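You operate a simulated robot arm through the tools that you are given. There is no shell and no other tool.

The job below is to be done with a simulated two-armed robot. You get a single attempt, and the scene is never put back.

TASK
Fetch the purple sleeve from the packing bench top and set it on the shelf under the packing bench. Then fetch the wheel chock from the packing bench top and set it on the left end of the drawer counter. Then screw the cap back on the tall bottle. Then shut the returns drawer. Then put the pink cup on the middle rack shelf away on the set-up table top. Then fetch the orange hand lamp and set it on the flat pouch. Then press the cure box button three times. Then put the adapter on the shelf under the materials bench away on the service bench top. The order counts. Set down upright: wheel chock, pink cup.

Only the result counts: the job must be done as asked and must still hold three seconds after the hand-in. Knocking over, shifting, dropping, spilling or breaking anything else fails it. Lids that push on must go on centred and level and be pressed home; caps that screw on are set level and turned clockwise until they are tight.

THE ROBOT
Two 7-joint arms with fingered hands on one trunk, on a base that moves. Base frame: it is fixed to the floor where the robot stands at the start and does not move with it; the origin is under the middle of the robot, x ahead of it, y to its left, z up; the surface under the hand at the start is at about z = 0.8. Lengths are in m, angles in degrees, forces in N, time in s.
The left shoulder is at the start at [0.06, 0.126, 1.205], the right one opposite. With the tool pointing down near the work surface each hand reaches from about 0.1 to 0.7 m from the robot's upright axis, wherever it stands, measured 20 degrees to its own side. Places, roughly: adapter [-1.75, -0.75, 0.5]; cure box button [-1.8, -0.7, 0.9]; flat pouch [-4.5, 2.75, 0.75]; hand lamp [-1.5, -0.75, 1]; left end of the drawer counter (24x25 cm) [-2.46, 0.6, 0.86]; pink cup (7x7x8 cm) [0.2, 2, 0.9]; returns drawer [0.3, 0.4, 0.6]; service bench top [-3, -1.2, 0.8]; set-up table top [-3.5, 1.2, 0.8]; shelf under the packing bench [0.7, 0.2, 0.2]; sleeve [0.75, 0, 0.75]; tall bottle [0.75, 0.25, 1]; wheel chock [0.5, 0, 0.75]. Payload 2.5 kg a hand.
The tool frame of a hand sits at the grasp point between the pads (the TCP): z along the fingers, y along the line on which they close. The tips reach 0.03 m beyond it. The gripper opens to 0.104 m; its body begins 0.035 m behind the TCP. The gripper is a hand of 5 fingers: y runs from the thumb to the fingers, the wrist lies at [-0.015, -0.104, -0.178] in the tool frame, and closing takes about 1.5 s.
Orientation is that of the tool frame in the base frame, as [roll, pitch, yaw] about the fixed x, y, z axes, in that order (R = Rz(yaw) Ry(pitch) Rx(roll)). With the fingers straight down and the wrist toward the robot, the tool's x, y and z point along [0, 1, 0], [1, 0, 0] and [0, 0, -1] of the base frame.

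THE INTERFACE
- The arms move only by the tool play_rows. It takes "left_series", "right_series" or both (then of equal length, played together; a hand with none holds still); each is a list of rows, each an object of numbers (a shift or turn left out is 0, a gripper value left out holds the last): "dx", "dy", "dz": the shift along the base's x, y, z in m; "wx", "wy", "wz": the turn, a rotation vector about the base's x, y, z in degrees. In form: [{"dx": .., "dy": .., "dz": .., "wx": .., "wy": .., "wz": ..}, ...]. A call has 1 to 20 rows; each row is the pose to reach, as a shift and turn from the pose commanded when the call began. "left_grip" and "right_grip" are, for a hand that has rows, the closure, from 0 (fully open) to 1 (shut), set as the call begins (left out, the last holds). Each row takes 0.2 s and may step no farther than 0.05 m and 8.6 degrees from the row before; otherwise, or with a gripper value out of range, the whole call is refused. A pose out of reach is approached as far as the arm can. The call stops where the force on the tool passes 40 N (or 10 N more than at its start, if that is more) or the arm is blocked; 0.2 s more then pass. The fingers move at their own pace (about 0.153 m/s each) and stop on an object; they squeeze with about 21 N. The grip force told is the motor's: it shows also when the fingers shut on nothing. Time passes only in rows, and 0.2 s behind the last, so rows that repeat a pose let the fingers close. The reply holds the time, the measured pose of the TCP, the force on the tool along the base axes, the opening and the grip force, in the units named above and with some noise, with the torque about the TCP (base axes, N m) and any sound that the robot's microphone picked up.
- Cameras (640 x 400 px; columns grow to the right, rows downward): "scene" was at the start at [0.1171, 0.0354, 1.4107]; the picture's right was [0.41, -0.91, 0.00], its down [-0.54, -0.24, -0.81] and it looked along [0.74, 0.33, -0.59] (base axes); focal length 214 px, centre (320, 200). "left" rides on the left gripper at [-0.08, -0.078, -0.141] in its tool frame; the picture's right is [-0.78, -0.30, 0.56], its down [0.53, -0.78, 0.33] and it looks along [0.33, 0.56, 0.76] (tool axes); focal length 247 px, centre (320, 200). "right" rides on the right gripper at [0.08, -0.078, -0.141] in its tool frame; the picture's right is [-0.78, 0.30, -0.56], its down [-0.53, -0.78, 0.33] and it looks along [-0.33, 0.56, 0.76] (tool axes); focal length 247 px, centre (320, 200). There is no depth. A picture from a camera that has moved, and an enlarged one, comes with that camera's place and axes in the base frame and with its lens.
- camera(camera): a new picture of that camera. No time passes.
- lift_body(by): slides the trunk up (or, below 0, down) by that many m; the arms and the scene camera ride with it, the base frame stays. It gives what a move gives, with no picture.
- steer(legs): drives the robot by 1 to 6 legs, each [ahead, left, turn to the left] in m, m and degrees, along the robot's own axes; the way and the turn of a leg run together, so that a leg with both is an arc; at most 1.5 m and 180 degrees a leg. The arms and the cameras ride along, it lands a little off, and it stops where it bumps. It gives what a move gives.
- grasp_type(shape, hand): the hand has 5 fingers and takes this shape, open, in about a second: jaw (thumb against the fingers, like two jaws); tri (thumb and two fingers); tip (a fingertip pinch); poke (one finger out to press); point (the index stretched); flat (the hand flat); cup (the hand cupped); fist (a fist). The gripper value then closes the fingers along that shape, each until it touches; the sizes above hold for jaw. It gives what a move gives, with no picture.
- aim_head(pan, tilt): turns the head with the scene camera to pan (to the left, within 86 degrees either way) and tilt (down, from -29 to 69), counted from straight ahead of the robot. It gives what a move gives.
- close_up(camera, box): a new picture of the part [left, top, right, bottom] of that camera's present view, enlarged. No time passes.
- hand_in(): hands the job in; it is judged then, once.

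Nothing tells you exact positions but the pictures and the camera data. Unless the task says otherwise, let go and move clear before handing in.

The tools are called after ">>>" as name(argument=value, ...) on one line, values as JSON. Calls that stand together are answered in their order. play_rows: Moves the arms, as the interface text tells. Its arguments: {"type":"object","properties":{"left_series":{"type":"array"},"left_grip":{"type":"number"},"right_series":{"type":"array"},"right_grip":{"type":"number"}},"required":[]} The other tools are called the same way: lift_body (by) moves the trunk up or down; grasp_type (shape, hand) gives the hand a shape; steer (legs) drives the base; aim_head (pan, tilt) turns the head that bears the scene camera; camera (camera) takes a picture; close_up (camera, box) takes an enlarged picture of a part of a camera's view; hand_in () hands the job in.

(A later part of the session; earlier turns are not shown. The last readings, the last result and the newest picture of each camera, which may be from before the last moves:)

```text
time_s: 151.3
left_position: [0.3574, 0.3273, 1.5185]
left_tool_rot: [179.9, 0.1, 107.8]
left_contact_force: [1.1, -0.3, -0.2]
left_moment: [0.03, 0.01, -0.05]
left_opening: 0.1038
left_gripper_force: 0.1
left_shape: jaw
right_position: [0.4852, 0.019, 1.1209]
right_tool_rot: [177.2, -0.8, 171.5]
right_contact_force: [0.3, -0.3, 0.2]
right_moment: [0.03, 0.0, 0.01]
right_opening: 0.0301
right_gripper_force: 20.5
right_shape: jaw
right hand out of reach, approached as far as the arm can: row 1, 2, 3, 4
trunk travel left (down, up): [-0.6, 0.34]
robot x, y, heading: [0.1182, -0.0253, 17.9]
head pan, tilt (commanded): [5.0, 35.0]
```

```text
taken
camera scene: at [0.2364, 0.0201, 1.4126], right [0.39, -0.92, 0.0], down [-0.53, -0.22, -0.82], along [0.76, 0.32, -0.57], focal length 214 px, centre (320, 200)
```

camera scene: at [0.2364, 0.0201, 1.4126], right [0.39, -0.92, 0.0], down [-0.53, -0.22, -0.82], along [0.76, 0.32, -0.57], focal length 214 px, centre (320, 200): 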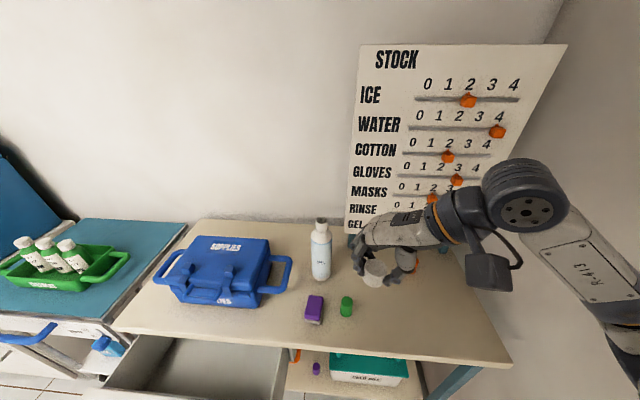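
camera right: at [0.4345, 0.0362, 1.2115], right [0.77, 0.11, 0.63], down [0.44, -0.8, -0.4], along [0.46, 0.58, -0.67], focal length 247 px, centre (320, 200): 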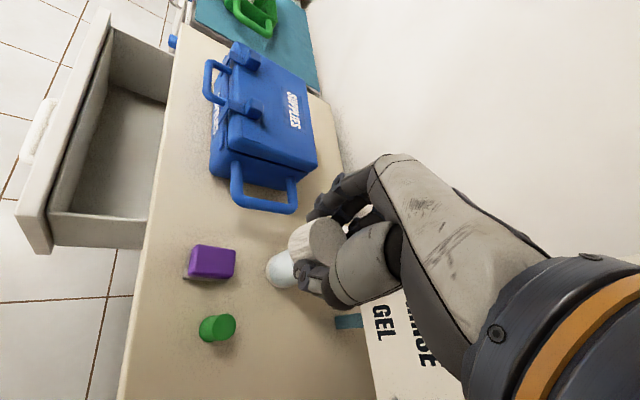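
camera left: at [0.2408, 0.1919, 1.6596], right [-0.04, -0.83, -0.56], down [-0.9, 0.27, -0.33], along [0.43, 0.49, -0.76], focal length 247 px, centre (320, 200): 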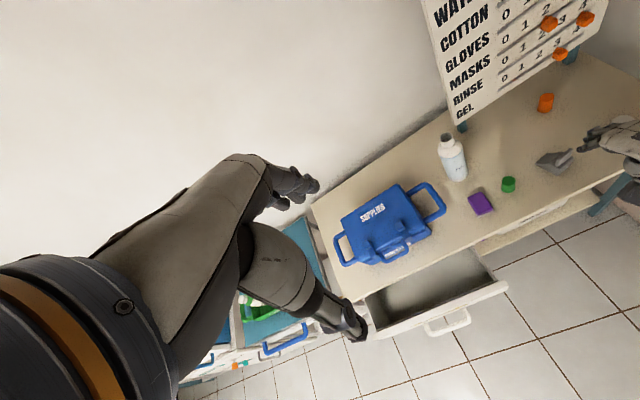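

>>> play_rows(right_series=[{"wz": -8}, {"wz": -16}, {"wz": -24}, {"wz": -32}, {"wz": -40}, {"wz": -48}, {"wz": -56}, {"wz": -63}])

>>> close_up(camera="right", box=[220, 160, 420, 350])

```text
time_s: 153.1
left_position: [0.3566, 0.3278, 1.5191]
left_tool_rot: [180.0, 0.0, 107.7]
left_contact_force: [0.1, 0.1, 0.1]
left_moment: [0.0, 0.01, -0.01]
left_opening: 0.1039
left_gripper_force: 0.0
left_shape: jaw
right_position: [0.4863, 0.0196, 1.1213]
right_tool_rot: [176.7, -0.6, 108.3]
right_contact_force: [-0.1, -0.4, 0.1]
right_moment: [0.03, 0.02, 0.0]
right_opening: 0.0299
right_gripper_force: 21.4
right_shape: jaw
trunk travel left (down, up): [-0.6, 0.34]
robot x, y, heading: [0.1189, -0.0237, 18.0]
head pan, tilt (commanded): [5.0, 35.0]
```

```text
2.11 times, centred on (320, 255) of right
camera zoom: at [0.3793, 0.0678, 1.2574], right [0.5, -0.66, 0.56], down [-0.55, -0.74, -0.38], along [0.67, -0.12, -0.73], focal length 520 px, centre (320, 84)
```

zoom: 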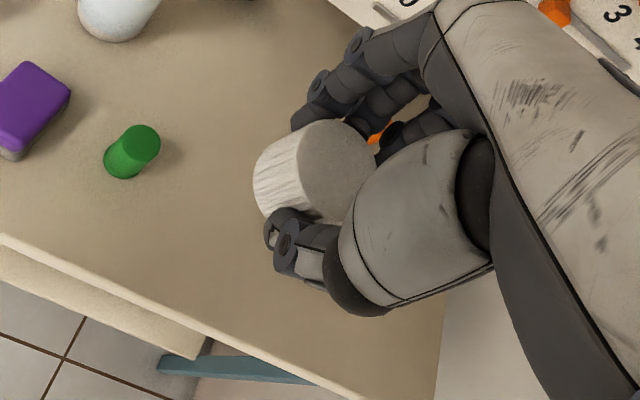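

>>> play_rows(right_series=[{"dz": 0.02, "wx": -1.6, "wy": 2.9}, {"dz": 0.03, "wx": -1.6, "wy": 2.9}])

>>> steer(legs=[[0, 0.14, 0]])

>>> camera(camera="right")

>>> camera(camera="scene")

```text
time_s: 153.7
left_position: [0.3564, 0.3267, 1.5192]
left_tool_rot: [179.9, 0.1, 107.8]
left_contact_force: [-0.5, 0.1, 0.1]
left_moment: [0.0, 0.01, 0.0]
left_opening: 0.1041
left_gripper_force: 0.0
left_shape: jaw
right_position: [0.4846, 0.0199, 1.1508]
right_tool_rot: [-179.9, -0.1, 108.5]
right_contact_force: [0.4, -0.8, 0.6]
right_moment: [0.01, 0.02, 0.0]
right_opening: 0.0298
right_gripper_force: 20.9
right_shape: jaw
trunk travel left (down, up): [-0.6, 0.34]
robot x, y, heading: [0.1196, -0.0268, 17.7]
head pan, tilt (commanded): [5.0, 35.0]
```

```text
time_s: 155.0
left_position: [0.315, 0.4631, 1.5192]
left_tool_rot: [179.9, 0.1, 107.8]
left_contact_force: [-0.2, -0.6, -0.5]
left_moment: [-0.02, -0.03, -0.01]
left_opening: 0.104
left_gripper_force: 0.0
left_shape: jaw
right_position: [0.4419, 0.1534, 1.1516]
right_tool_rot: [-180.0, -0.1, 108.5]
right_contact_force: [1.1, 0.4, -0.4]
right_moment: [0.01, 0.02, -0.02]
right_opening: 0.0298
right_gripper_force: 21.2
right_shape: jaw
trunk travel left (down, up): [-0.6, 0.34]
robot x, y, heading: [0.0808, 0.1049, 17.6]
head pan, tilt (commanded): [5.0, 35.0]
```

```text
taken
camera right: at [0.3436, 0.2051, 1.2914], right [0.53, -0.64, 0.55], down [-0.57, -0.75, -0.33], along [0.63, -0.14, -0.76], focal length 247 px, centre (320, 200)
```

right: 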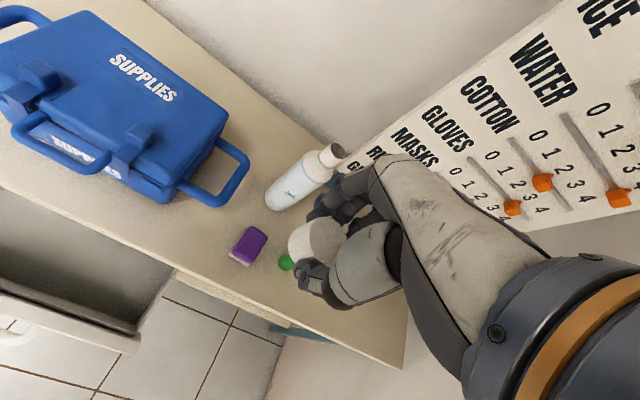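

```text
taken
camera scene: at [0.1933, 0.1545, 1.4124], right [0.39, -0.92, 0.0], down [-0.53, -0.22, -0.82], along [0.76, 0.32, -0.57], focal length 214 px, centre (320, 200)
```

scene: 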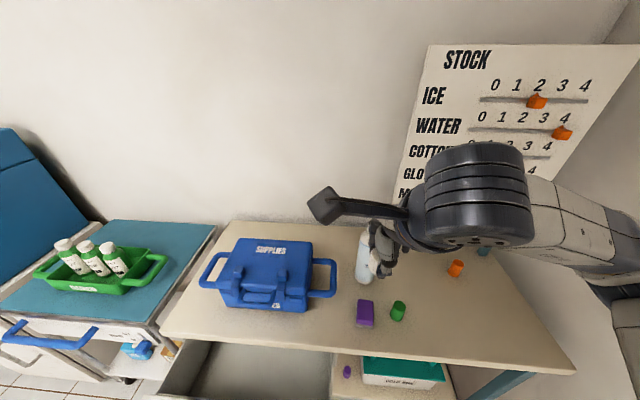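

>>> close_up(camera="right", box=[260, 130, 360, 220])

>>> close_up(camera="scene", box=[330, 210, 430, 330])

>>> camera(camera="left")

```text
4.44 times, centred on (310, 175) of right
camera zoom: at [0.3436, 0.2051, 1.2914], right [0.53, -0.64, 0.55], down [-0.57, -0.75, -0.33], along [0.63, -0.14, -0.76], focal length 1098 px, centre (364, 311)
```

zoom: 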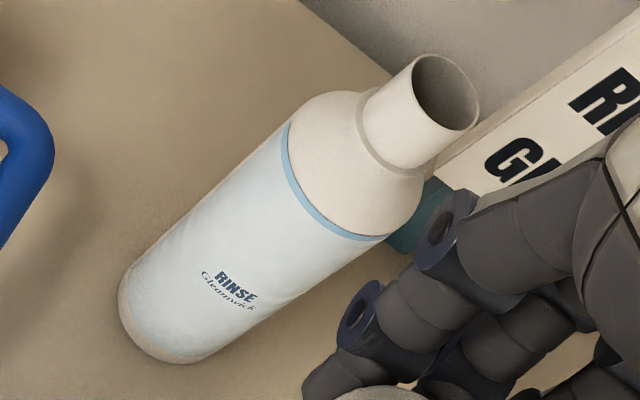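

```text
3.33 times, centred on (380, 270) of scene
camera zoom: at [0.1933, 0.1545, 1.4124], right [0.39, -0.92, 0.0], down [-0.53, -0.22, -0.82], along [0.76, 0.32, -0.57], focal length 715 px, centre (120, -33)
```

zoom: 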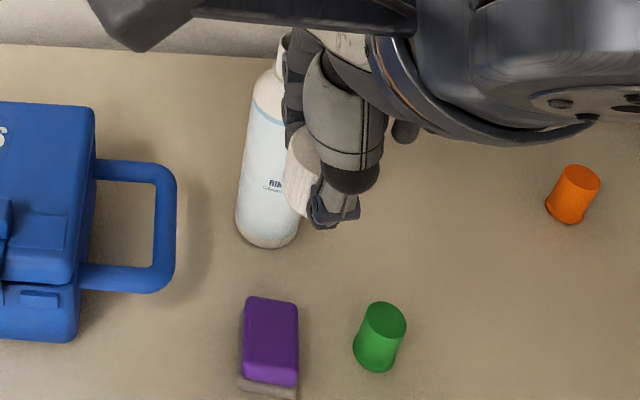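

```text
taken
camera left: at [0.2638, 0.3623, 1.66], right [-0.04, -0.83, -0.56], down [-0.9, 0.27, -0.33], along [0.43, 0.49, -0.76], focal length 247 px, centre (320, 200)
```

left: 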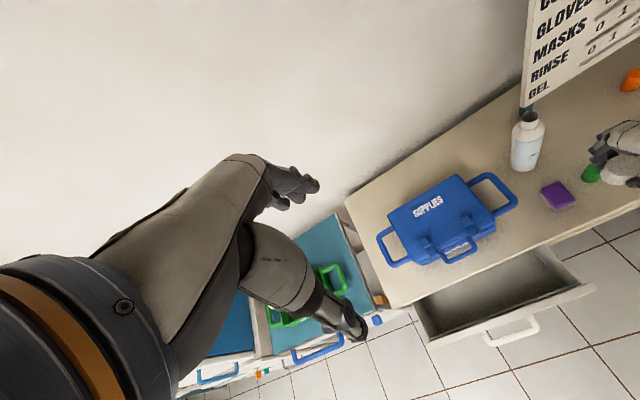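

>>> close_up(camera="left", box=[490, 90, 570, 190])

```text
4.00 times, centred on (530, 140) of left
camera zoom: at [0.2638, 0.3623, 1.66], right [-0.04, -0.83, -0.56], down [-0.9, 0.27, -0.33], along [0.43, 0.49, -0.76], focal length 988 px, centre (-520, 440)
```

zoom: 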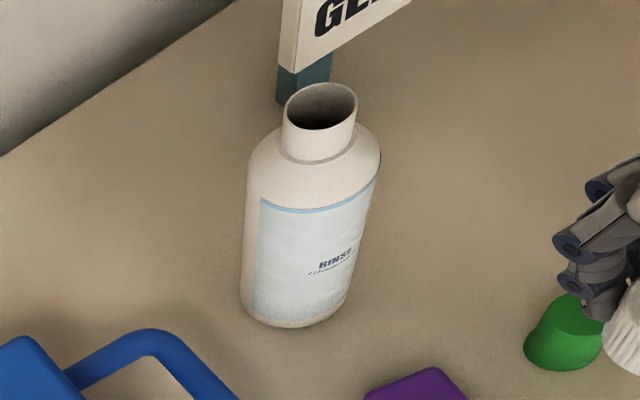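

The neck top triangulates to about [0.650, 0.190, 1.038]. I hover the cap above it and test how far the hand can turn counter-clockwise there.

>>> play_rows(right_series=[{"dx": 0.042, "dy": 0.008}, {"dx": 0.084, "dy": 0.016}, {"dx": 0.126, "dy": 0.024}, {"dx": 0.168, "dy": 0.032}, {"dx": 0.207, "dy": 0.038}, {"dx": 0.207, "dy": 0.038}])

>>> play_rows(right_series=[{"wz": 8}, {"wz": 16}, {"wz": 24}, {"wz": 32}])

>>> camera(camera="scene")

>>> close_up(camera="right", box=[220, 160, 420, 350])

```text
time_s: 156.4
left_position: [0.3139, 0.4604, 1.5191]
left_tool_rot: [179.9, 0.0, 107.8]
left_contact_force: [0.3, -0.2, -0.4]
left_moment: [-0.03, 0.02, 0.0]
left_opening: 0.1038
left_gripper_force: 0.0
left_shape: jaw
right_position: [0.65, 0.1898, 1.152]
right_tool_rot: [-180.0, -0.1, 108.4]
right_contact_force: [0.0, 0.1, 0.1]
right_moment: [0.03, 0.02, -0.01]
right_opening: 0.0297
right_gripper_force: 21.2
right_shape: jaw
trunk travel left (down, up): [-0.6, 0.34]
robot x, y, heading: [0.0739, 0.107, 17.9]
head pan, tilt (commanded): [5.0, 35.0]
```

```text
time_s: 157.4
left_position: [0.3136, 0.4611, 1.5194]
left_tool_rot: [179.9, 0.0, 107.8]
left_contact_force: [0.2, 0.2, -0.1]
left_moment: [0.02, -0.03, 0.01]
left_opening: 0.1035
left_gripper_force: 0.1
left_shape: jaw
right_position: [0.6499, 0.1905, 1.1507]
right_tool_rot: [-179.9, -0.2, 140.6]
right_contact_force: [0.3, 0.0, 0.8]
right_moment: [0.01, 0.0, -0.04]
right_opening: 0.0297
right_gripper_force: 21.0
right_shape: jaw
trunk travel left (down, up): [-0.6, 0.34]
robot x, y, heading: [0.0702, 0.1069, 18.0]
head pan, tilt (commanded): [5.0, 35.0]
```

```text
taken
camera scene: at [0.1937, 0.1536, 1.4124], right [0.39, -0.92, 0.0], down [-0.53, -0.22, -0.82], along [0.76, 0.32, -0.57], focal length 214 px, centre (320, 200)
```

scene: 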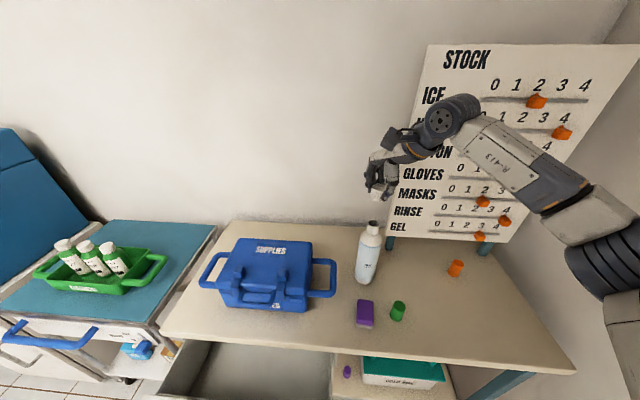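

```text
2.11 times, centred on (320, 255) of right
camera zoom: at [0.539, 0.182, 1.2911], right [0.79, -0.26, 0.55], down [-0.08, -0.94, -0.33], along [0.61, 0.22, -0.76], focal length 520 px, centre (320, 84)
```

zoom: 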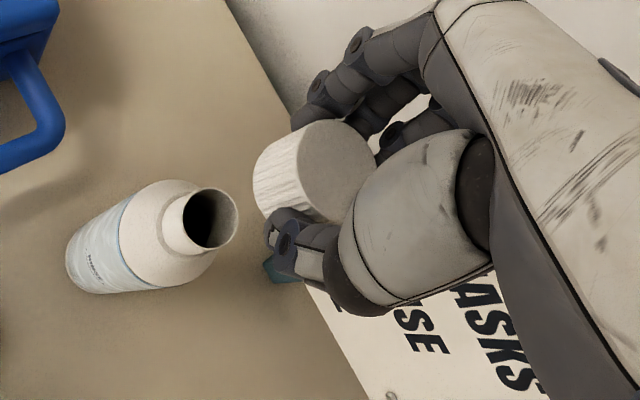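

>>> play_rows(right_series=[{"dx": -0.001, "dy": 0.0005, "dz": -0.03}, {"dx": -0.001, "dy": 0.0005, "dz": -0.055}, {"dx": -0.001, "dy": 0.0005, "dz": -0.055}])

>>> close_up(camera="right", box=[220, 160, 420, 350])

>>> close_up(camera="scene", box=[335, 170, 415, 250])

>>> close_up(camera="left", box=[490, 70, 570, 150])

```text
time_s: 158.2
left_position: [0.3149, 0.4614, 1.5186]
left_tool_rot: [179.9, 0.0, 107.8]
left_contact_force: [0.0, -0.5, -1.0]
left_moment: [0.01, -0.02, -0.01]
left_opening: 0.1038
left_gripper_force: 0.0
left_shape: jaw
right_position: [0.6491, 0.1908, 1.0963]
right_tool_rot: [-179.9, -0.2, 140.5]
right_contact_force: [0.3, -0.1, 0.6]
right_moment: [0.01, 0.0, -0.01]
right_opening: 0.0299
right_gripper_force: 20.9
right_shape: jaw
trunk travel left (down, up): [-0.6, 0.34]
robot x, y, heading: [0.0763, 0.1104, 17.8]
head pan, tilt (commanded): [5.0, 35.0]
```

```text
2.11 times, centred on (320, 255) of right
camera zoom: at [0.5378, 0.1828, 1.2363], right [0.79, -0.27, 0.55], down [-0.08, -0.94, -0.33], along [0.61, 0.22, -0.76], focal length 520 px, centre (320, 84)
```

zoom: 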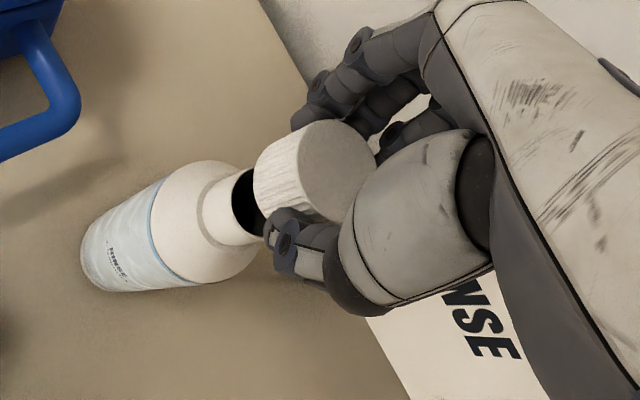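

```text
5.00 times, centred on (375, 210) of scene
camera zoom: at [0.1935, 0.1536, 1.4125], right [0.39, -0.92, 0.0], down [-0.53, -0.22, -0.82], along [0.76, 0.32, -0.57], focal length 1072 px, centre (45, 150)
```

zoom: 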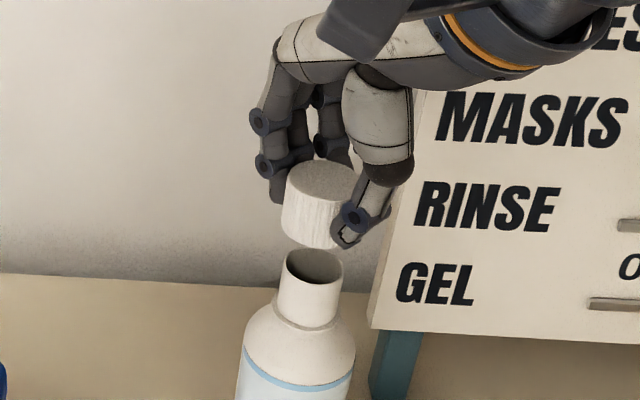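

```text
5.00 times, centred on (530, 110) of left
camera zoom: at [0.2641, 0.3613, 1.6601], right [-0.04, -0.83, -0.56], down [-0.9, 0.27, -0.33], along [0.43, 0.49, -0.76], focal length 1235 px, centre (-730, 650)
```

zoom: 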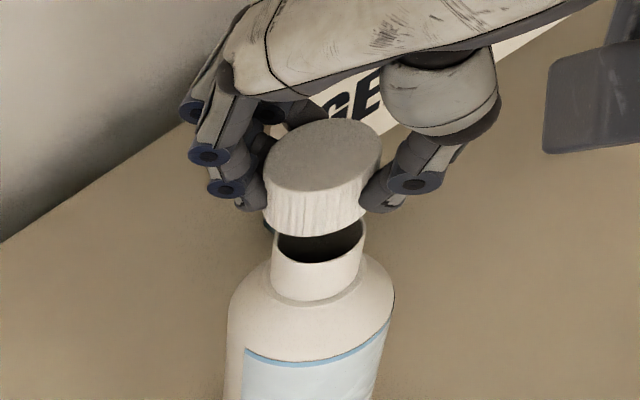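

>>> close_up(camera="scene", box=[372, 190, 412, 240])

>>> close_up(camera="left", box=[518, 80, 562, 130])

```text
8.00 times, centred on (392, 215) of scene
camera zoom: at [0.1935, 0.1536, 1.4125], right [0.39, -0.92, 0.0], down [-0.53, -0.22, -0.82], along [0.76, 0.32, -0.57], focal length 1716 px, centre (-256, 80)
```

zoom: 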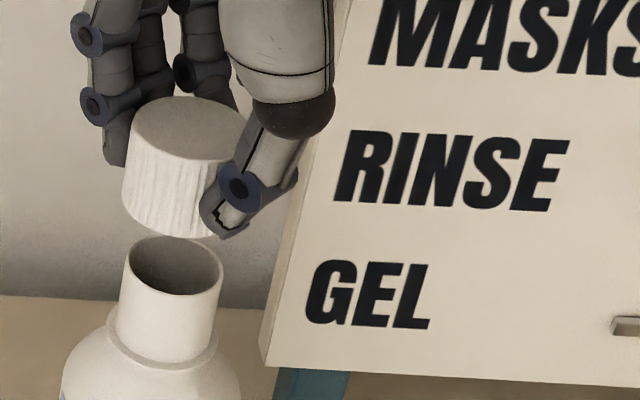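

```text
8.00 times, centred on (540, 105) of left
camera zoom: at [0.2641, 0.3613, 1.6601], right [-0.04, -0.83, -0.56], down [-0.9, 0.27, -0.33], along [0.43, 0.49, -0.76], focal length 1976 px, centre (-1440, 960)
```

zoom: 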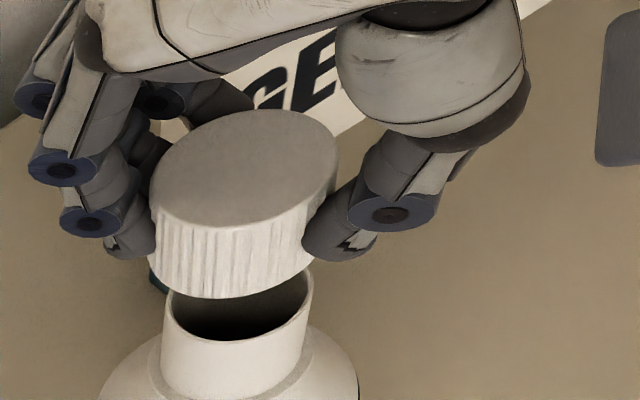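

The cap sits about 2–3 mm towards +y of the neck axis. I correct that and lower gently, watching the force.

>>> play_rows(right_series=[{"dx": -0.001, "dy": -0.0025}, {"dx": -0.001, "dy": -0.0025, "dz": -0.008}, {"dx": -0.001, "dy": -0.0025, "dz": -0.014}, {"dx": -0.001, "dy": -0.0025, "dz": -0.018}, {"dx": -0.001, "dy": -0.0025, "dz": -0.018}])

>>> close_up(camera="scene", box=[372, 190, 412, 240])

>>> close_up(camera="left", box=[518, 80, 562, 130])

```text
time_s: 159.4
left_position: [0.3124, 0.4607, 1.5192]
left_tool_rot: [179.9, -0.1, 107.8]
left_contact_force: [0.7, 0.0, 0.9]
left_moment: [-0.02, 0.0, 0.01]
left_opening: 0.1038
left_gripper_force: 0.0
left_shape: jaw
right_position: [0.6479, 0.1892, 1.078]
right_tool_rot: [-179.9, -0.3, 140.5]
right_contact_force: [-0.4, -0.4, -0.2]
right_moment: [-0.02, -0.04, 0.0]
right_opening: 0.03
right_gripper_force: 21.1
right_shape: jaw
trunk travel left (down, up): [-0.6, 0.34]
robot x, y, heading: [0.0744, 0.1072, 17.9]
head pan, tilt (commanded): [5.0, 35.0]
```

```text
8.00 times, centred on (392, 215) of scene
camera zoom: at [0.1935, 0.1536, 1.4125], right [0.39, -0.92, 0.0], down [-0.53, -0.22, -0.82], along [0.76, 0.32, -0.57], focal length 1716 px, centre (-256, 80)
```

zoom: 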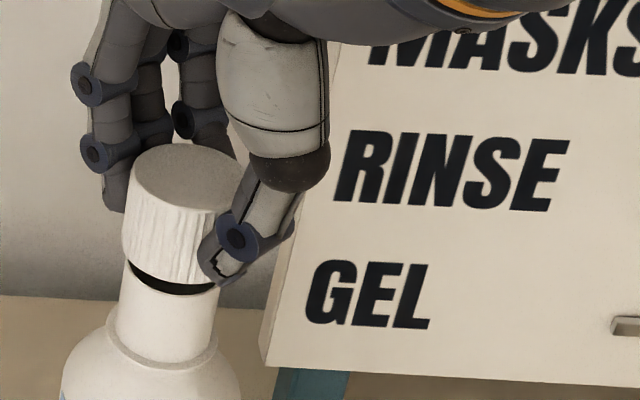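

```text
8.00 times, centred on (540, 105) of left
camera zoom: at [0.2641, 0.3613, 1.6601], right [-0.04, -0.83, -0.56], down [-0.9, 0.27, -0.33], along [0.43, 0.49, -0.76], focal length 1976 px, centre (-1440, 960)
```

zoom: 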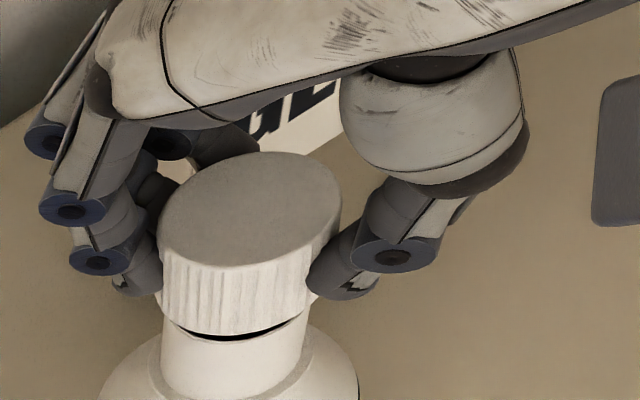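

Aligned within about a millimetre in both views. I lower to contact.

>>> play_rows(right_series=[{"dz": -0.002}, {"dz": -0.004}, {"dz": -0.004}])

>>> close_up(camera="scene", box=[372, 190, 412, 240])

```text
time_s: 160.2
left_position: [0.3139, 0.461, 1.5193]
left_tool_rot: [179.9, 0.0, 107.8]
left_contact_force: [-0.9, 0.2, 0.2]
left_moment: [0.04, 0.0, -0.02]
left_opening: 0.1037
left_gripper_force: 0.1
left_shape: jaw
right_position: [0.6485, 0.1882, 1.073]
right_tool_rot: [-179.9, -0.1, 140.6]
right_contact_force: [-0.6, 0.2, 0.1]
right_moment: [-0.01, 0.03, -0.03]
right_opening: 0.0299
right_gripper_force: 20.6
right_shape: jaw
trunk travel left (down, up): [-0.6, 0.34]
robot x, y, heading: [0.0739, 0.1063, 17.8]
head pan, tilt (commanded): [5.0, 35.0]
```

```text
8.00 times, centred on (392, 215) of scene
camera zoom: at [0.1936, 0.1536, 1.4125], right [0.39, -0.92, 0.0], down [-0.53, -0.22, -0.82], along [0.76, 0.32, -0.57], focal length 1716 px, centre (-256, 80)
```

zoom: 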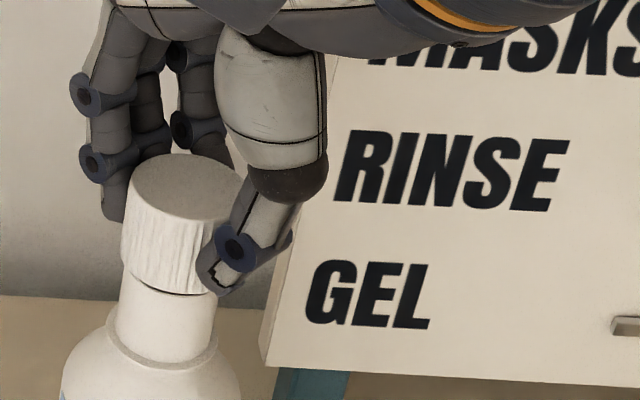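

>>> play_rows(right_series=[{"dz": -0.002}, {"dz": -0.004}, {"dz": -0.004}])

>>> play_rows(right_series=[{"dz": -0.002}, {"dz": -0.004}, {"dz": -0.004}])

>>> close_up(camera="scene", box=[372, 190, 412, 240])

>>> close_up(camera="left", box=[518, 80, 562, 130])

```text
time_s: 161.0
left_position: [0.3139, 0.4608, 1.5188]
left_tool_rot: [179.9, 0.0, 107.8]
left_contact_force: [-0.3, 0.5, -0.7]
left_moment: [0.0, 0.02, 0.0]
left_opening: 0.1039
left_gripper_force: 0.0
left_shape: jaw
right_position: [0.6479, 0.1877, 1.0699]
right_tool_rot: [-179.9, 0.0, 140.5]
right_contact_force: [-0.6, 0.5, -0.4]
right_moment: [-0.03, -0.01, 0.0]
right_opening: 0.0301
right_gripper_force: 21.4
right_shape: jaw
trunk travel left (down, up): [-0.6, 0.34]
robot x, y, heading: [0.0752, 0.1051, 17.8]
head pan, tilt (commanded): [5.0, 35.0]
```

```text
time_s: 161.8
left_position: [0.3136, 0.4611, 1.5193]
left_tool_rot: [179.9, 0.0, 107.8]
left_contact_force: [1.3, -0.6, 0.1]
left_moment: [-0.01, -0.01, -0.04]
left_opening: 0.1039
left_gripper_force: 0.1
left_shape: jaw
right_position: [0.6487, 0.1886, 1.0655]
right_tool_rot: [-179.9, -0.1, 140.4]
right_contact_force: [-0.3, -0.4, 0.6]
right_moment: [-0.02, 0.03, 0.02]
right_opening: 0.0298
right_gripper_force: 21.1
right_shape: jaw
trunk travel left (down, up): [-0.6, 0.34]
robot x, y, heading: [0.0774, 0.1089, 17.7]
head pan, tilt (commanded): [5.0, 35.0]
```

```text
8.00 times, centred on (392, 215) of scene
camera zoom: at [0.1936, 0.1536, 1.4125], right [0.39, -0.92, 0.0], down [-0.53, -0.22, -0.82], along [0.76, 0.32, -0.57], focal length 1716 px, centre (-256, 80)
```

zoom: 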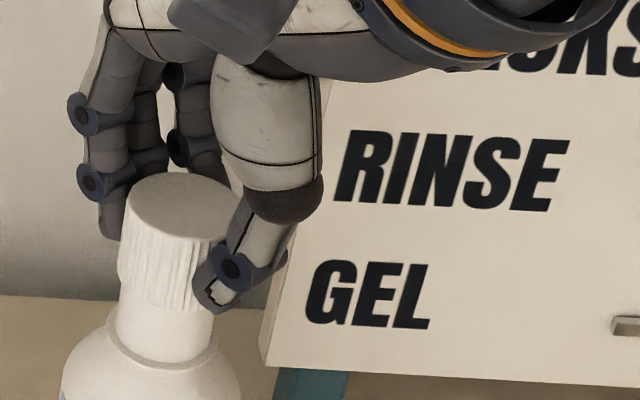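

```text
8.00 times, centred on (540, 105) of left
camera zoom: at [0.2641, 0.3613, 1.6601], right [-0.04, -0.83, -0.56], down [-0.9, 0.27, -0.33], along [0.43, 0.49, -0.76], focal length 1976 px, centre (-1440, 960)
```

zoom: 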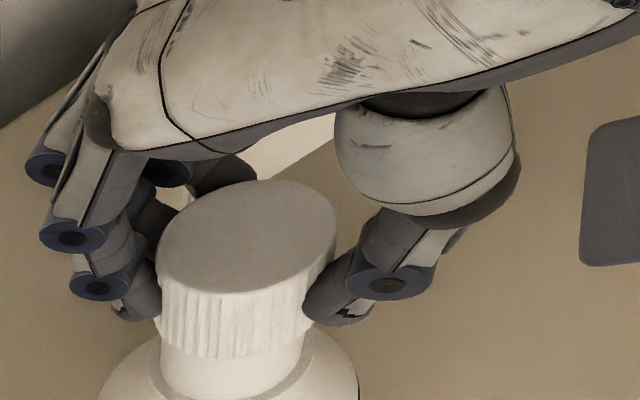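

>>> play_rows(right_series=[{"dz": -0.002}, {"dz": -0.004}, {"dz": -0.006}, {"dz": -0.006}])

>>> play_rows(right_series=[{"dz": -0.002}, {"dz": -0.004}, {"dz": -0.004}])

>>> close_up(camera="left", box=[518, 80, 562, 130])

```text
time_s: 162.8
left_position: [0.3126, 0.461, 1.5184]
left_tool_rot: [179.9, 0.0, 107.9]
left_contact_force: [-0.5, 0.6, 1.0]
left_moment: [0.03, -0.01, -0.01]
left_opening: 0.1035
left_gripper_force: 0.0
left_shape: jaw
right_position: [0.6467, 0.1885, 1.06]
right_tool_rot: [-180.0, -0.1, 140.4]
right_contact_force: [-1.0, 0.1, 0.8]
right_moment: [0.0, -0.05, -0.04]
right_opening: 0.0298
right_gripper_force: 21.0
right_shape: jaw
trunk travel left (down, up): [-0.6, 0.34]
robot x, y, heading: [0.0755, 0.1039, 17.8]
head pan, tilt (commanded): [5.0, 35.0]
```

```text
time_s: 163.6
left_position: [0.3143, 0.4615, 1.5186]
left_tool_rot: [179.9, 0.0, 107.8]
left_contact_force: [0.2, 0.1, -0.3]
left_moment: [-0.02, -0.01, 0.0]
left_opening: 0.1039
left_gripper_force: 0.2
left_shape: jaw
right_position: [0.6478, 0.1883, 1.0569]
right_tool_rot: [-179.9, 0.0, 140.5]
right_contact_force: [-0.8, 0.9, 0.2]
right_moment: [0.0, 0.02, 0.03]
right_opening: 0.0301
right_gripper_force: 20.6
right_shape: jaw
trunk travel left (down, up): [-0.6, 0.34]
robot x, y, heading: [0.0764, 0.107, 17.7]
head pan, tilt (commanded): [5.0, 35.0]
```

```text
8.00 times, centred on (540, 105) of left
camera zoom: at [0.2641, 0.3613, 1.6601], right [-0.04, -0.83, -0.56], down [-0.9, 0.27, -0.33], along [0.43, 0.49, -0.76], focal length 1976 px, centre (-1440, 960)
```

zoom: 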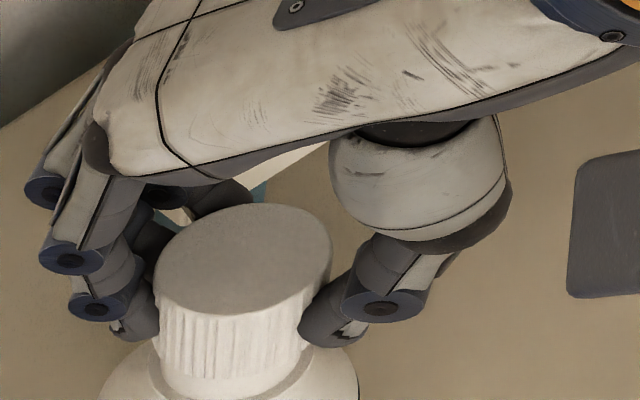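

>>> play_rows(right_series=[{"dz": -0.002}, {"dz": -0.004}, {"dz": -0.004}])

>>> play_rows(right_series=[{"dz": -0.002}, {"dz": -0.004}, {"dz": -0.004}])

>>> close_up(camera="left", box=[518, 80, 562, 130])

>>> close_up(camera="scene", box=[372, 190, 412, 240])

```text
time_s: 164.4
left_position: [0.3144, 0.4611, 1.5196]
left_tool_rot: [179.9, 0.0, 107.8]
left_contact_force: [-0.3, 0.3, 0.2]
left_moment: [0.0, -0.01, 0.01]
left_opening: 0.1039
left_gripper_force: 0.0
left_shape: jaw
right_position: [0.6479, 0.1871, 1.0513]
right_tool_rot: [-179.9, -0.1, 140.4]
right_contact_force: [0.9, -0.2, -0.6]
right_moment: [0.0, -0.04, 0.01]
right_opening: 0.0301
right_gripper_force: 21.2
right_shape: jaw
trunk travel left (down, up): [-0.6, 0.34]
robot x, y, heading: [0.0805, 0.1086, 17.9]
head pan, tilt (commanded): [5.0, 35.0]
```

```text
time_s: 165.2
left_position: [0.3131, 0.4603, 1.5182]
left_tool_rot: [179.9, -0.1, 107.8]
left_contact_force: [0.2, 0.5, 0.6]
left_moment: [-0.01, 0.0, -0.02]
left_opening: 0.1038
left_gripper_force: 0.1
left_shape: jaw
right_position: [0.6479, 0.1884, 1.0471]
right_tool_rot: [-179.9, -0.2, 140.4]
right_contact_force: [0.1, 0.0, 0.5]
right_moment: [0.0, 0.01, -0.01]
right_opening: 0.0299
right_gripper_force: 21.2
right_shape: jaw
trunk travel left (down, up): [-0.6, 0.34]
robot x, y, heading: [0.0763, 0.1052, 17.6]
head pan, tilt (commanded): [5.0, 35.0]
```

```text
8.00 times, centred on (540, 105) of left
camera zoom: at [0.2641, 0.3613, 1.6601], right [-0.04, -0.83, -0.56], down [-0.9, 0.27, -0.33], along [0.43, 0.49, -0.76], focal length 1976 px, centre (-1440, 960)
```

zoom: 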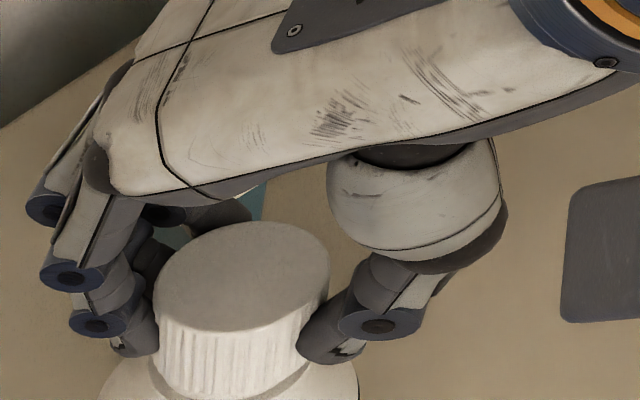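

```text
8.00 times, centred on (392, 215) of scene
camera zoom: at [0.1936, 0.1536, 1.4125], right [0.39, -0.92, 0.0], down [-0.53, -0.22, -0.82], along [0.76, 0.32, -0.57], focal length 1716 px, centre (-256, 80)
```

zoom: 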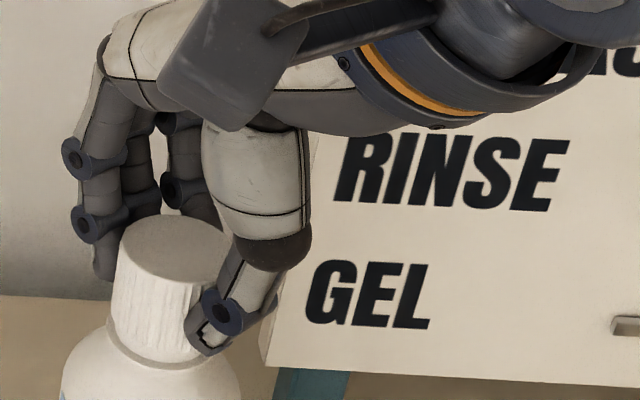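

>>> play_rows(right_series=[{"dz": -0.0015}, {"dz": -0.003}, {"dz": -0.003}])

>>> play_rows(right_series=[{"dz": -0.0015}, {"dz": -0.003}, {"dz": -0.003}])

>>> close_up(camera="scene", box=[372, 190, 412, 240])

```text
time_s: 166.0
left_position: [0.314, 0.4608, 1.518]
left_tool_rot: [179.8, 0.1, 107.8]
left_contact_force: [0.3, -0.1, 0.4]
left_moment: [0.01, -0.04, 0.0]
left_opening: 0.1038
left_gripper_force: 0.0
left_shape: jaw
right_position: [0.6478, 0.1882, 1.0455]
right_tool_rot: [179.9, -0.1, 140.6]
right_contact_force: [0.0, 0.2, 2.0]
right_moment: [0.11, -0.12, -0.01]
right_opening: 0.0299
right_gripper_force: 21.6
right_shape: jaw
trunk travel left (down, up): [-0.6, 0.34]
robot x, y, heading: [0.078, 0.1063, 17.8]
head pan, tilt (commanded): [5.0, 35.0]
```

```text
time_s: 166.8
left_position: [0.313, 0.4608, 1.5195]
left_tool_rot: [179.7, 0.1, 107.9]
left_contact_force: [0.1, 0.1, 0.1]
left_moment: [0.0, 0.01, -0.02]
left_opening: 0.1039
left_gripper_force: 0.2
left_shape: jaw
right_position: [0.6464, 0.1895, 1.044]
right_tool_rot: [179.7, -0.1, 140.5]
right_contact_force: [-1.2, -1.3, 12.4]
right_moment: [0.1, -0.11, -0.01]
right_opening: 0.0306
right_gripper_force: 20.7
right_shape: jaw
trunk travel left (down, up): [-0.6, 0.34]
robot x, y, heading: [0.0759, 0.1081, 17.9]
head pan, tilt (commanded): [5.0, 35.0]
```

```text
8.00 times, centred on (392, 215) of scene
camera zoom: at [0.1921, 0.1533, 1.4128], right [0.39, -0.92, 0.0], down [-0.53, -0.22, -0.82], along [0.76, 0.32, -0.57], focal length 1716 px, centre (-256, 80)
```

zoom: 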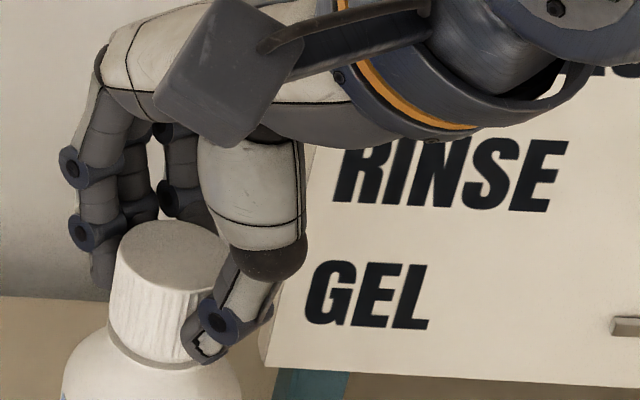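

Contact at 12 N. I start turning clockwise, watching the torque.

>>> play_rows(right_series=[{"wz": -6}, {"wz": -14}, {"wz": -22}, {"wz": -30}, {"wz": -38}, {"wz": -46}])

>>> close_up(camera="scene", box=[352, 190, 412, 290])

```text
time_s: 168.2
left_position: [0.312, 0.4612, 1.5195]
left_tool_rot: [179.8, 0.0, 107.8]
left_contact_force: [0.2, -0.1, 0.5]
left_moment: [-0.01, 0.0, -0.03]
left_opening: 0.1038
left_gripper_force: 0.1
left_shape: jaw
right_position: [0.6471, 0.1886, 1.043]
right_tool_rot: [179.9, -0.1, 94.2]
right_contact_force: [0.7, 1.0, 14.8]
right_moment: [0.05, -0.25, 0.03]
right_opening: 0.0308
right_gripper_force: 20.9
right_shape: jaw
trunk travel left (down, up): [-0.6, 0.34]
robot x, y, heading: [0.0756, 0.1073, 17.7]
head pan, tilt (commanded): [5.0, 35.0]
```

```text
4.00 times, centred on (382, 240) of scene
camera zoom: at [0.192, 0.1538, 1.4126], right [0.39, -0.92, 0.0], down [-0.53, -0.22, -0.82], along [0.76, 0.32, -0.57], focal length 858 px, centre (72, 40)
```

zoom: 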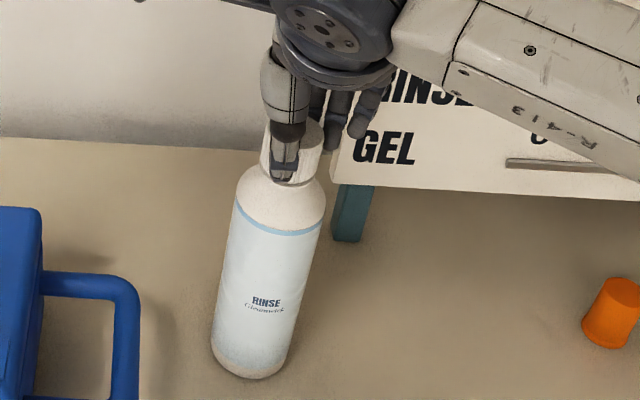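

>>> play_rows(right_series=[{"wz": -8}, {"wz": -16}, {"wz": -24}, {"wz": -32}, {"wz": -40}, {"wz": -48}, {"wz": -56}])

>>> camera(camera="scene")

>>> close_up(camera="scene", box=[332, 190, 412, 290])

```text
time_s: 169.8
left_position: [0.3122, 0.46, 1.5179]
left_tool_rot: [179.8, 0.2, 107.8]
left_contact_force: [0.3, -0.3, -0.4]
left_moment: [-0.01, 0.01, 0.03]
left_opening: 0.104
left_gripper_force: 0.1
left_shape: jaw
right_position: [0.6474, 0.1885, 1.0431]
right_tool_rot: [179.9, -0.3, 38.2]
right_contact_force: [0.8, 0.2, 16.8]
right_moment: [-0.09, -0.13, 0.03]
right_opening: 0.0309
right_gripper_force: 21.3
right_shape: jaw
trunk travel left (down, up): [-0.6, 0.34]
robot x, y, heading: [0.0778, 0.1066, 17.9]
head pan, tilt (commanded): [5.0, 35.0]
```

```text
taken
camera scene: at [0.1919, 0.1537, 1.4127], right [0.39, -0.92, 0.0], down [-0.53, -0.22, -0.82], along [0.76, 0.32, -0.57], focal length 214 px, centre (320, 200)
```

scene: 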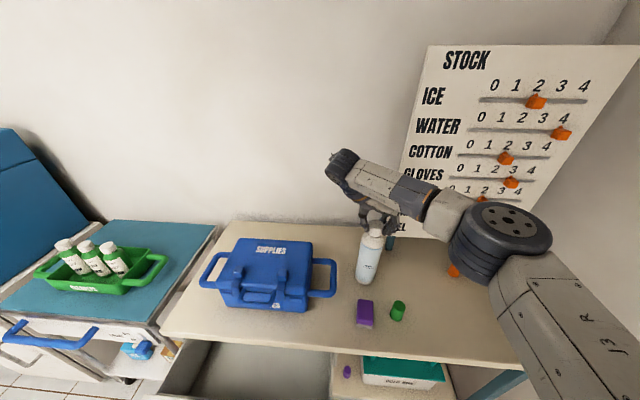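

```text
4.00 times, centred on (372, 240) of scene
camera zoom: at [0.1919, 0.1537, 1.4127], right [0.39, -0.92, 0.0], down [-0.53, -0.22, -0.82], along [0.76, 0.32, -0.57], focal length 858 px, centre (112, 40)
```

zoom: 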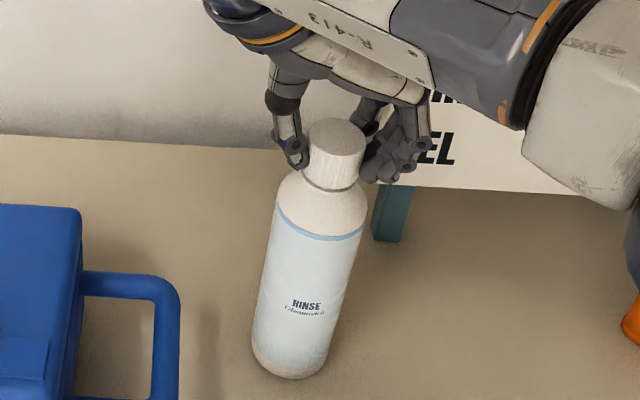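

>>> play_rows(right_series=[{"wz": -8}, {"wz": -16}, {"wz": -24}, {"wz": -32}, {"wz": -40}])

>>> close_up(camera="scene", box=[332, 190, 412, 290])

```text
time_s: 171.0
left_position: [0.3136, 0.4625, 1.5179]
left_tool_rot: [-180.0, 0.0, 107.8]
left_contact_force: [0.4, 0.6, 0.0]
left_moment: [0.01, -0.04, -0.02]
left_opening: 0.1036
left_gripper_force: 0.0
left_shape: jaw
right_position: [0.6171, 0.1863, 1.0479]
right_tool_rot: [-179.9, 0.2, 2.4]
right_contact_force: [-1.1, 0.1, -1.5]
right_moment: [0.01, 0.07, 0.01]
right_opening: 0.0297
right_gripper_force: 20.9
right_shape: jaw
right hand out of reach, approached as far as the arm can: row 3, 4, 5
trunk travel left (down, up): [-0.6, 0.34]
robot x, y, heading: [0.0761, 0.1098, 17.5]
head pan, tilt (commanded): [5.0, 35.0]
```

```text
4.00 times, centred on (372, 240) of scene
camera zoom: at [0.1932, 0.154, 1.4123], right [0.39, -0.92, 0.0], down [-0.53, -0.22, -0.82], along [0.76, 0.32, -0.57], focal length 858 px, centre (112, 40)
```

zoom: 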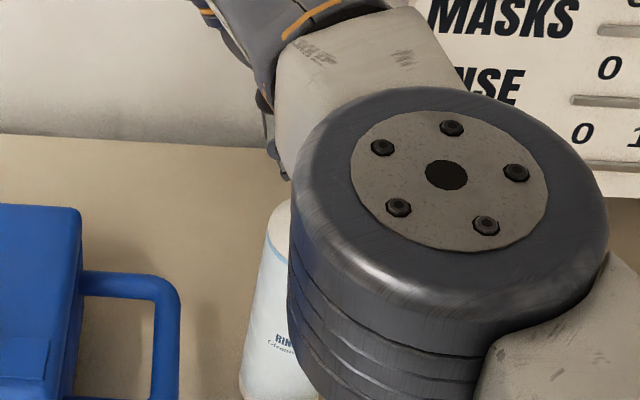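

>>> camera(camera="left")

>>> close_up(camera="left", box=[480, 70, 600, 210])

>>> camera(camera="scene")

>>> camera(camera="right")

```text
taken
camera left: at [0.2638, 0.3617, 1.6599], right [-0.04, -0.83, -0.56], down [-0.9, 0.27, -0.33], along [0.43, 0.49, -0.76], focal length 247 px, centre (320, 200)
```

left: 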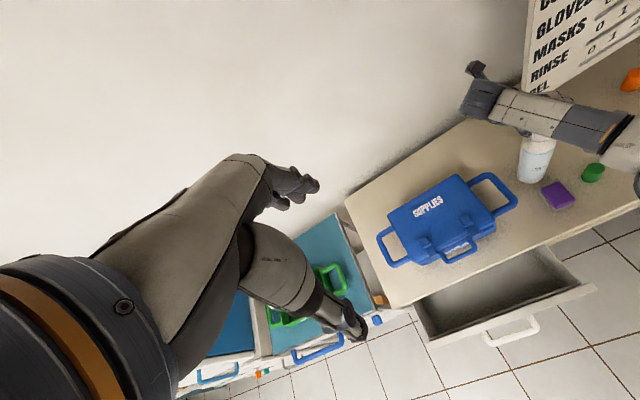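

```text
2.86 times, centred on (540, 140) of left
camera zoom: at [0.2638, 0.3617, 1.6599], right [-0.04, -0.83, -0.56], down [-0.9, 0.27, -0.33], along [0.43, 0.49, -0.76], focal length 706 px, centre (-309, 371)
```

zoom: 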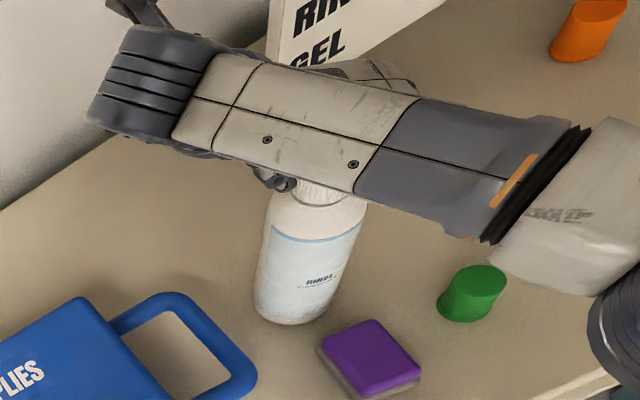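

```text
taken
camera scene: at [0.1932, 0.154, 1.4123], right [0.39, -0.92, 0.0], down [-0.53, -0.22, -0.82], along [0.76, 0.32, -0.57], focal length 214 px, centre (320, 200)
```

scene: 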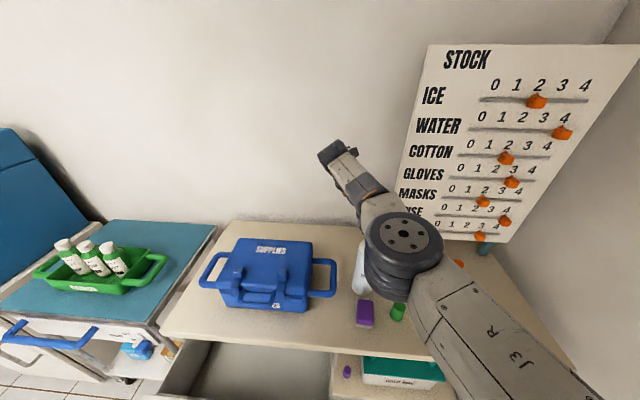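

```text
taken
camera right: at [0.6934, 0.2674, 1.1884], right [-0.76, -0.33, 0.56], down [-0.57, 0.75, -0.33], along [-0.31, -0.57, -0.76], focal length 247 px, centre (320, 200)
```

right: 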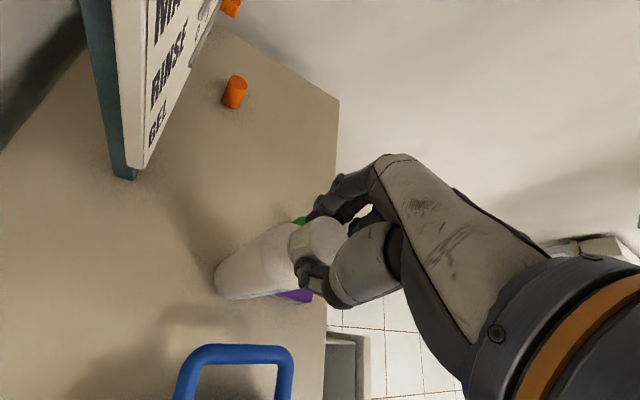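

The hand ran out of reach at the end and drew the bottle about 3 cm towards me, still upright. I set it down firmly before releasing.

>>> play_rows(right_series=[{"dz": -0.002}, {"dz": -0.004}, {"dz": -0.004}])

>>> close_up(camera="right", box=[180, 160, 400, 320])

```text
time_s: 171.8
left_position: [0.3136, 0.4606, 1.5183]
left_tool_rot: [180.0, 0.0, 107.8]
left_contact_force: [-0.8, 0.6, -0.2]
left_moment: [0.03, 0.0, 0.0]
left_opening: 0.1039
left_gripper_force: 0.0
left_shape: jaw
right_position: [0.6191, 0.1861, 1.0462]
right_tool_rot: [-179.9, -0.2, 2.5]
right_contact_force: [-0.2, 0.2, 0.4]
right_moment: [-0.02, 0.02, 0.0]
right_opening: 0.0297
right_gripper_force: 21.4
right_shape: jaw
trunk travel left (down, up): [-0.6, 0.34]
robot x, y, heading: [0.078, 0.1072, 17.9]
head pan, tilt (commanded): [5.0, 35.0]
```

```text
2.50 times, centred on (290, 240) of right
camera zoom: at [0.6941, 0.2669, 1.186], right [-0.76, -0.33, 0.55], down [-0.57, 0.75, -0.33], along [-0.31, -0.57, -0.76], focal length 617 px, centre (395, 100)
```

zoom: 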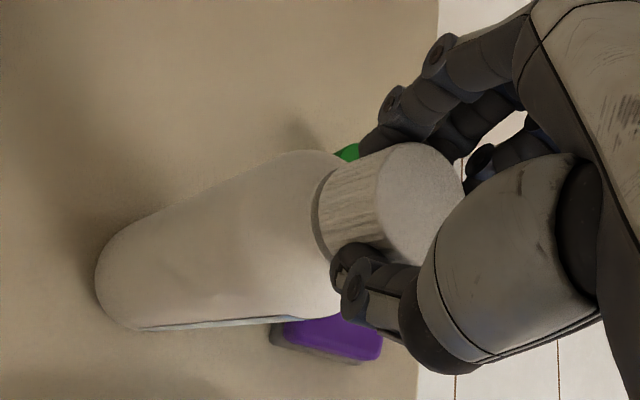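

>>> play_rows(right_series=[{"dz": -0.002}, {"dz": -0.004}, {"dz": -0.004}])

>>> close_up(camera="left", box=[500, 110, 580, 190])

```text
time_s: 172.6
left_position: [0.3109, 0.4611, 1.5186]
left_tool_rot: [179.8, 0.0, 107.9]
left_contact_force: [0.5, 1.2, 1.1]
left_moment: [-0.01, 0.0, -0.03]
left_opening: 0.1039
left_gripper_force: 0.0
left_shape: jaw
right_position: [0.6188, 0.1844, 1.0429]
right_tool_rot: [-180.0, -0.3, 2.4]
right_contact_force: [0.2, 1.1, 13.9]
right_moment: [-0.07, 0.03, -0.04]
right_opening: 0.0301
right_gripper_force: 21.4
right_shape: jaw
trunk travel left (down, up): [-0.6, 0.34]
robot x, y, heading: [0.0784, 0.1069, 18.0]
head pan, tilt (commanded): [5.0, 35.0]
```

```text
5.00 times, centred on (540, 150) of left
camera zoom: at [0.2625, 0.3611, 1.6606], right [-0.04, -0.83, -0.56], down [-0.9, 0.27, -0.34], along [0.43, 0.49, -0.76], focal length 1235 px, centre (-780, 450)
```

zoom: 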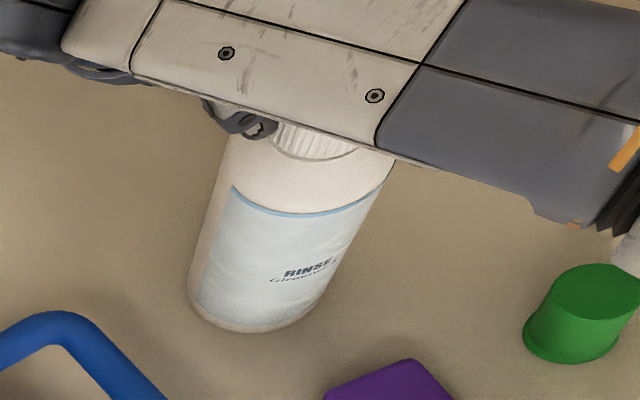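

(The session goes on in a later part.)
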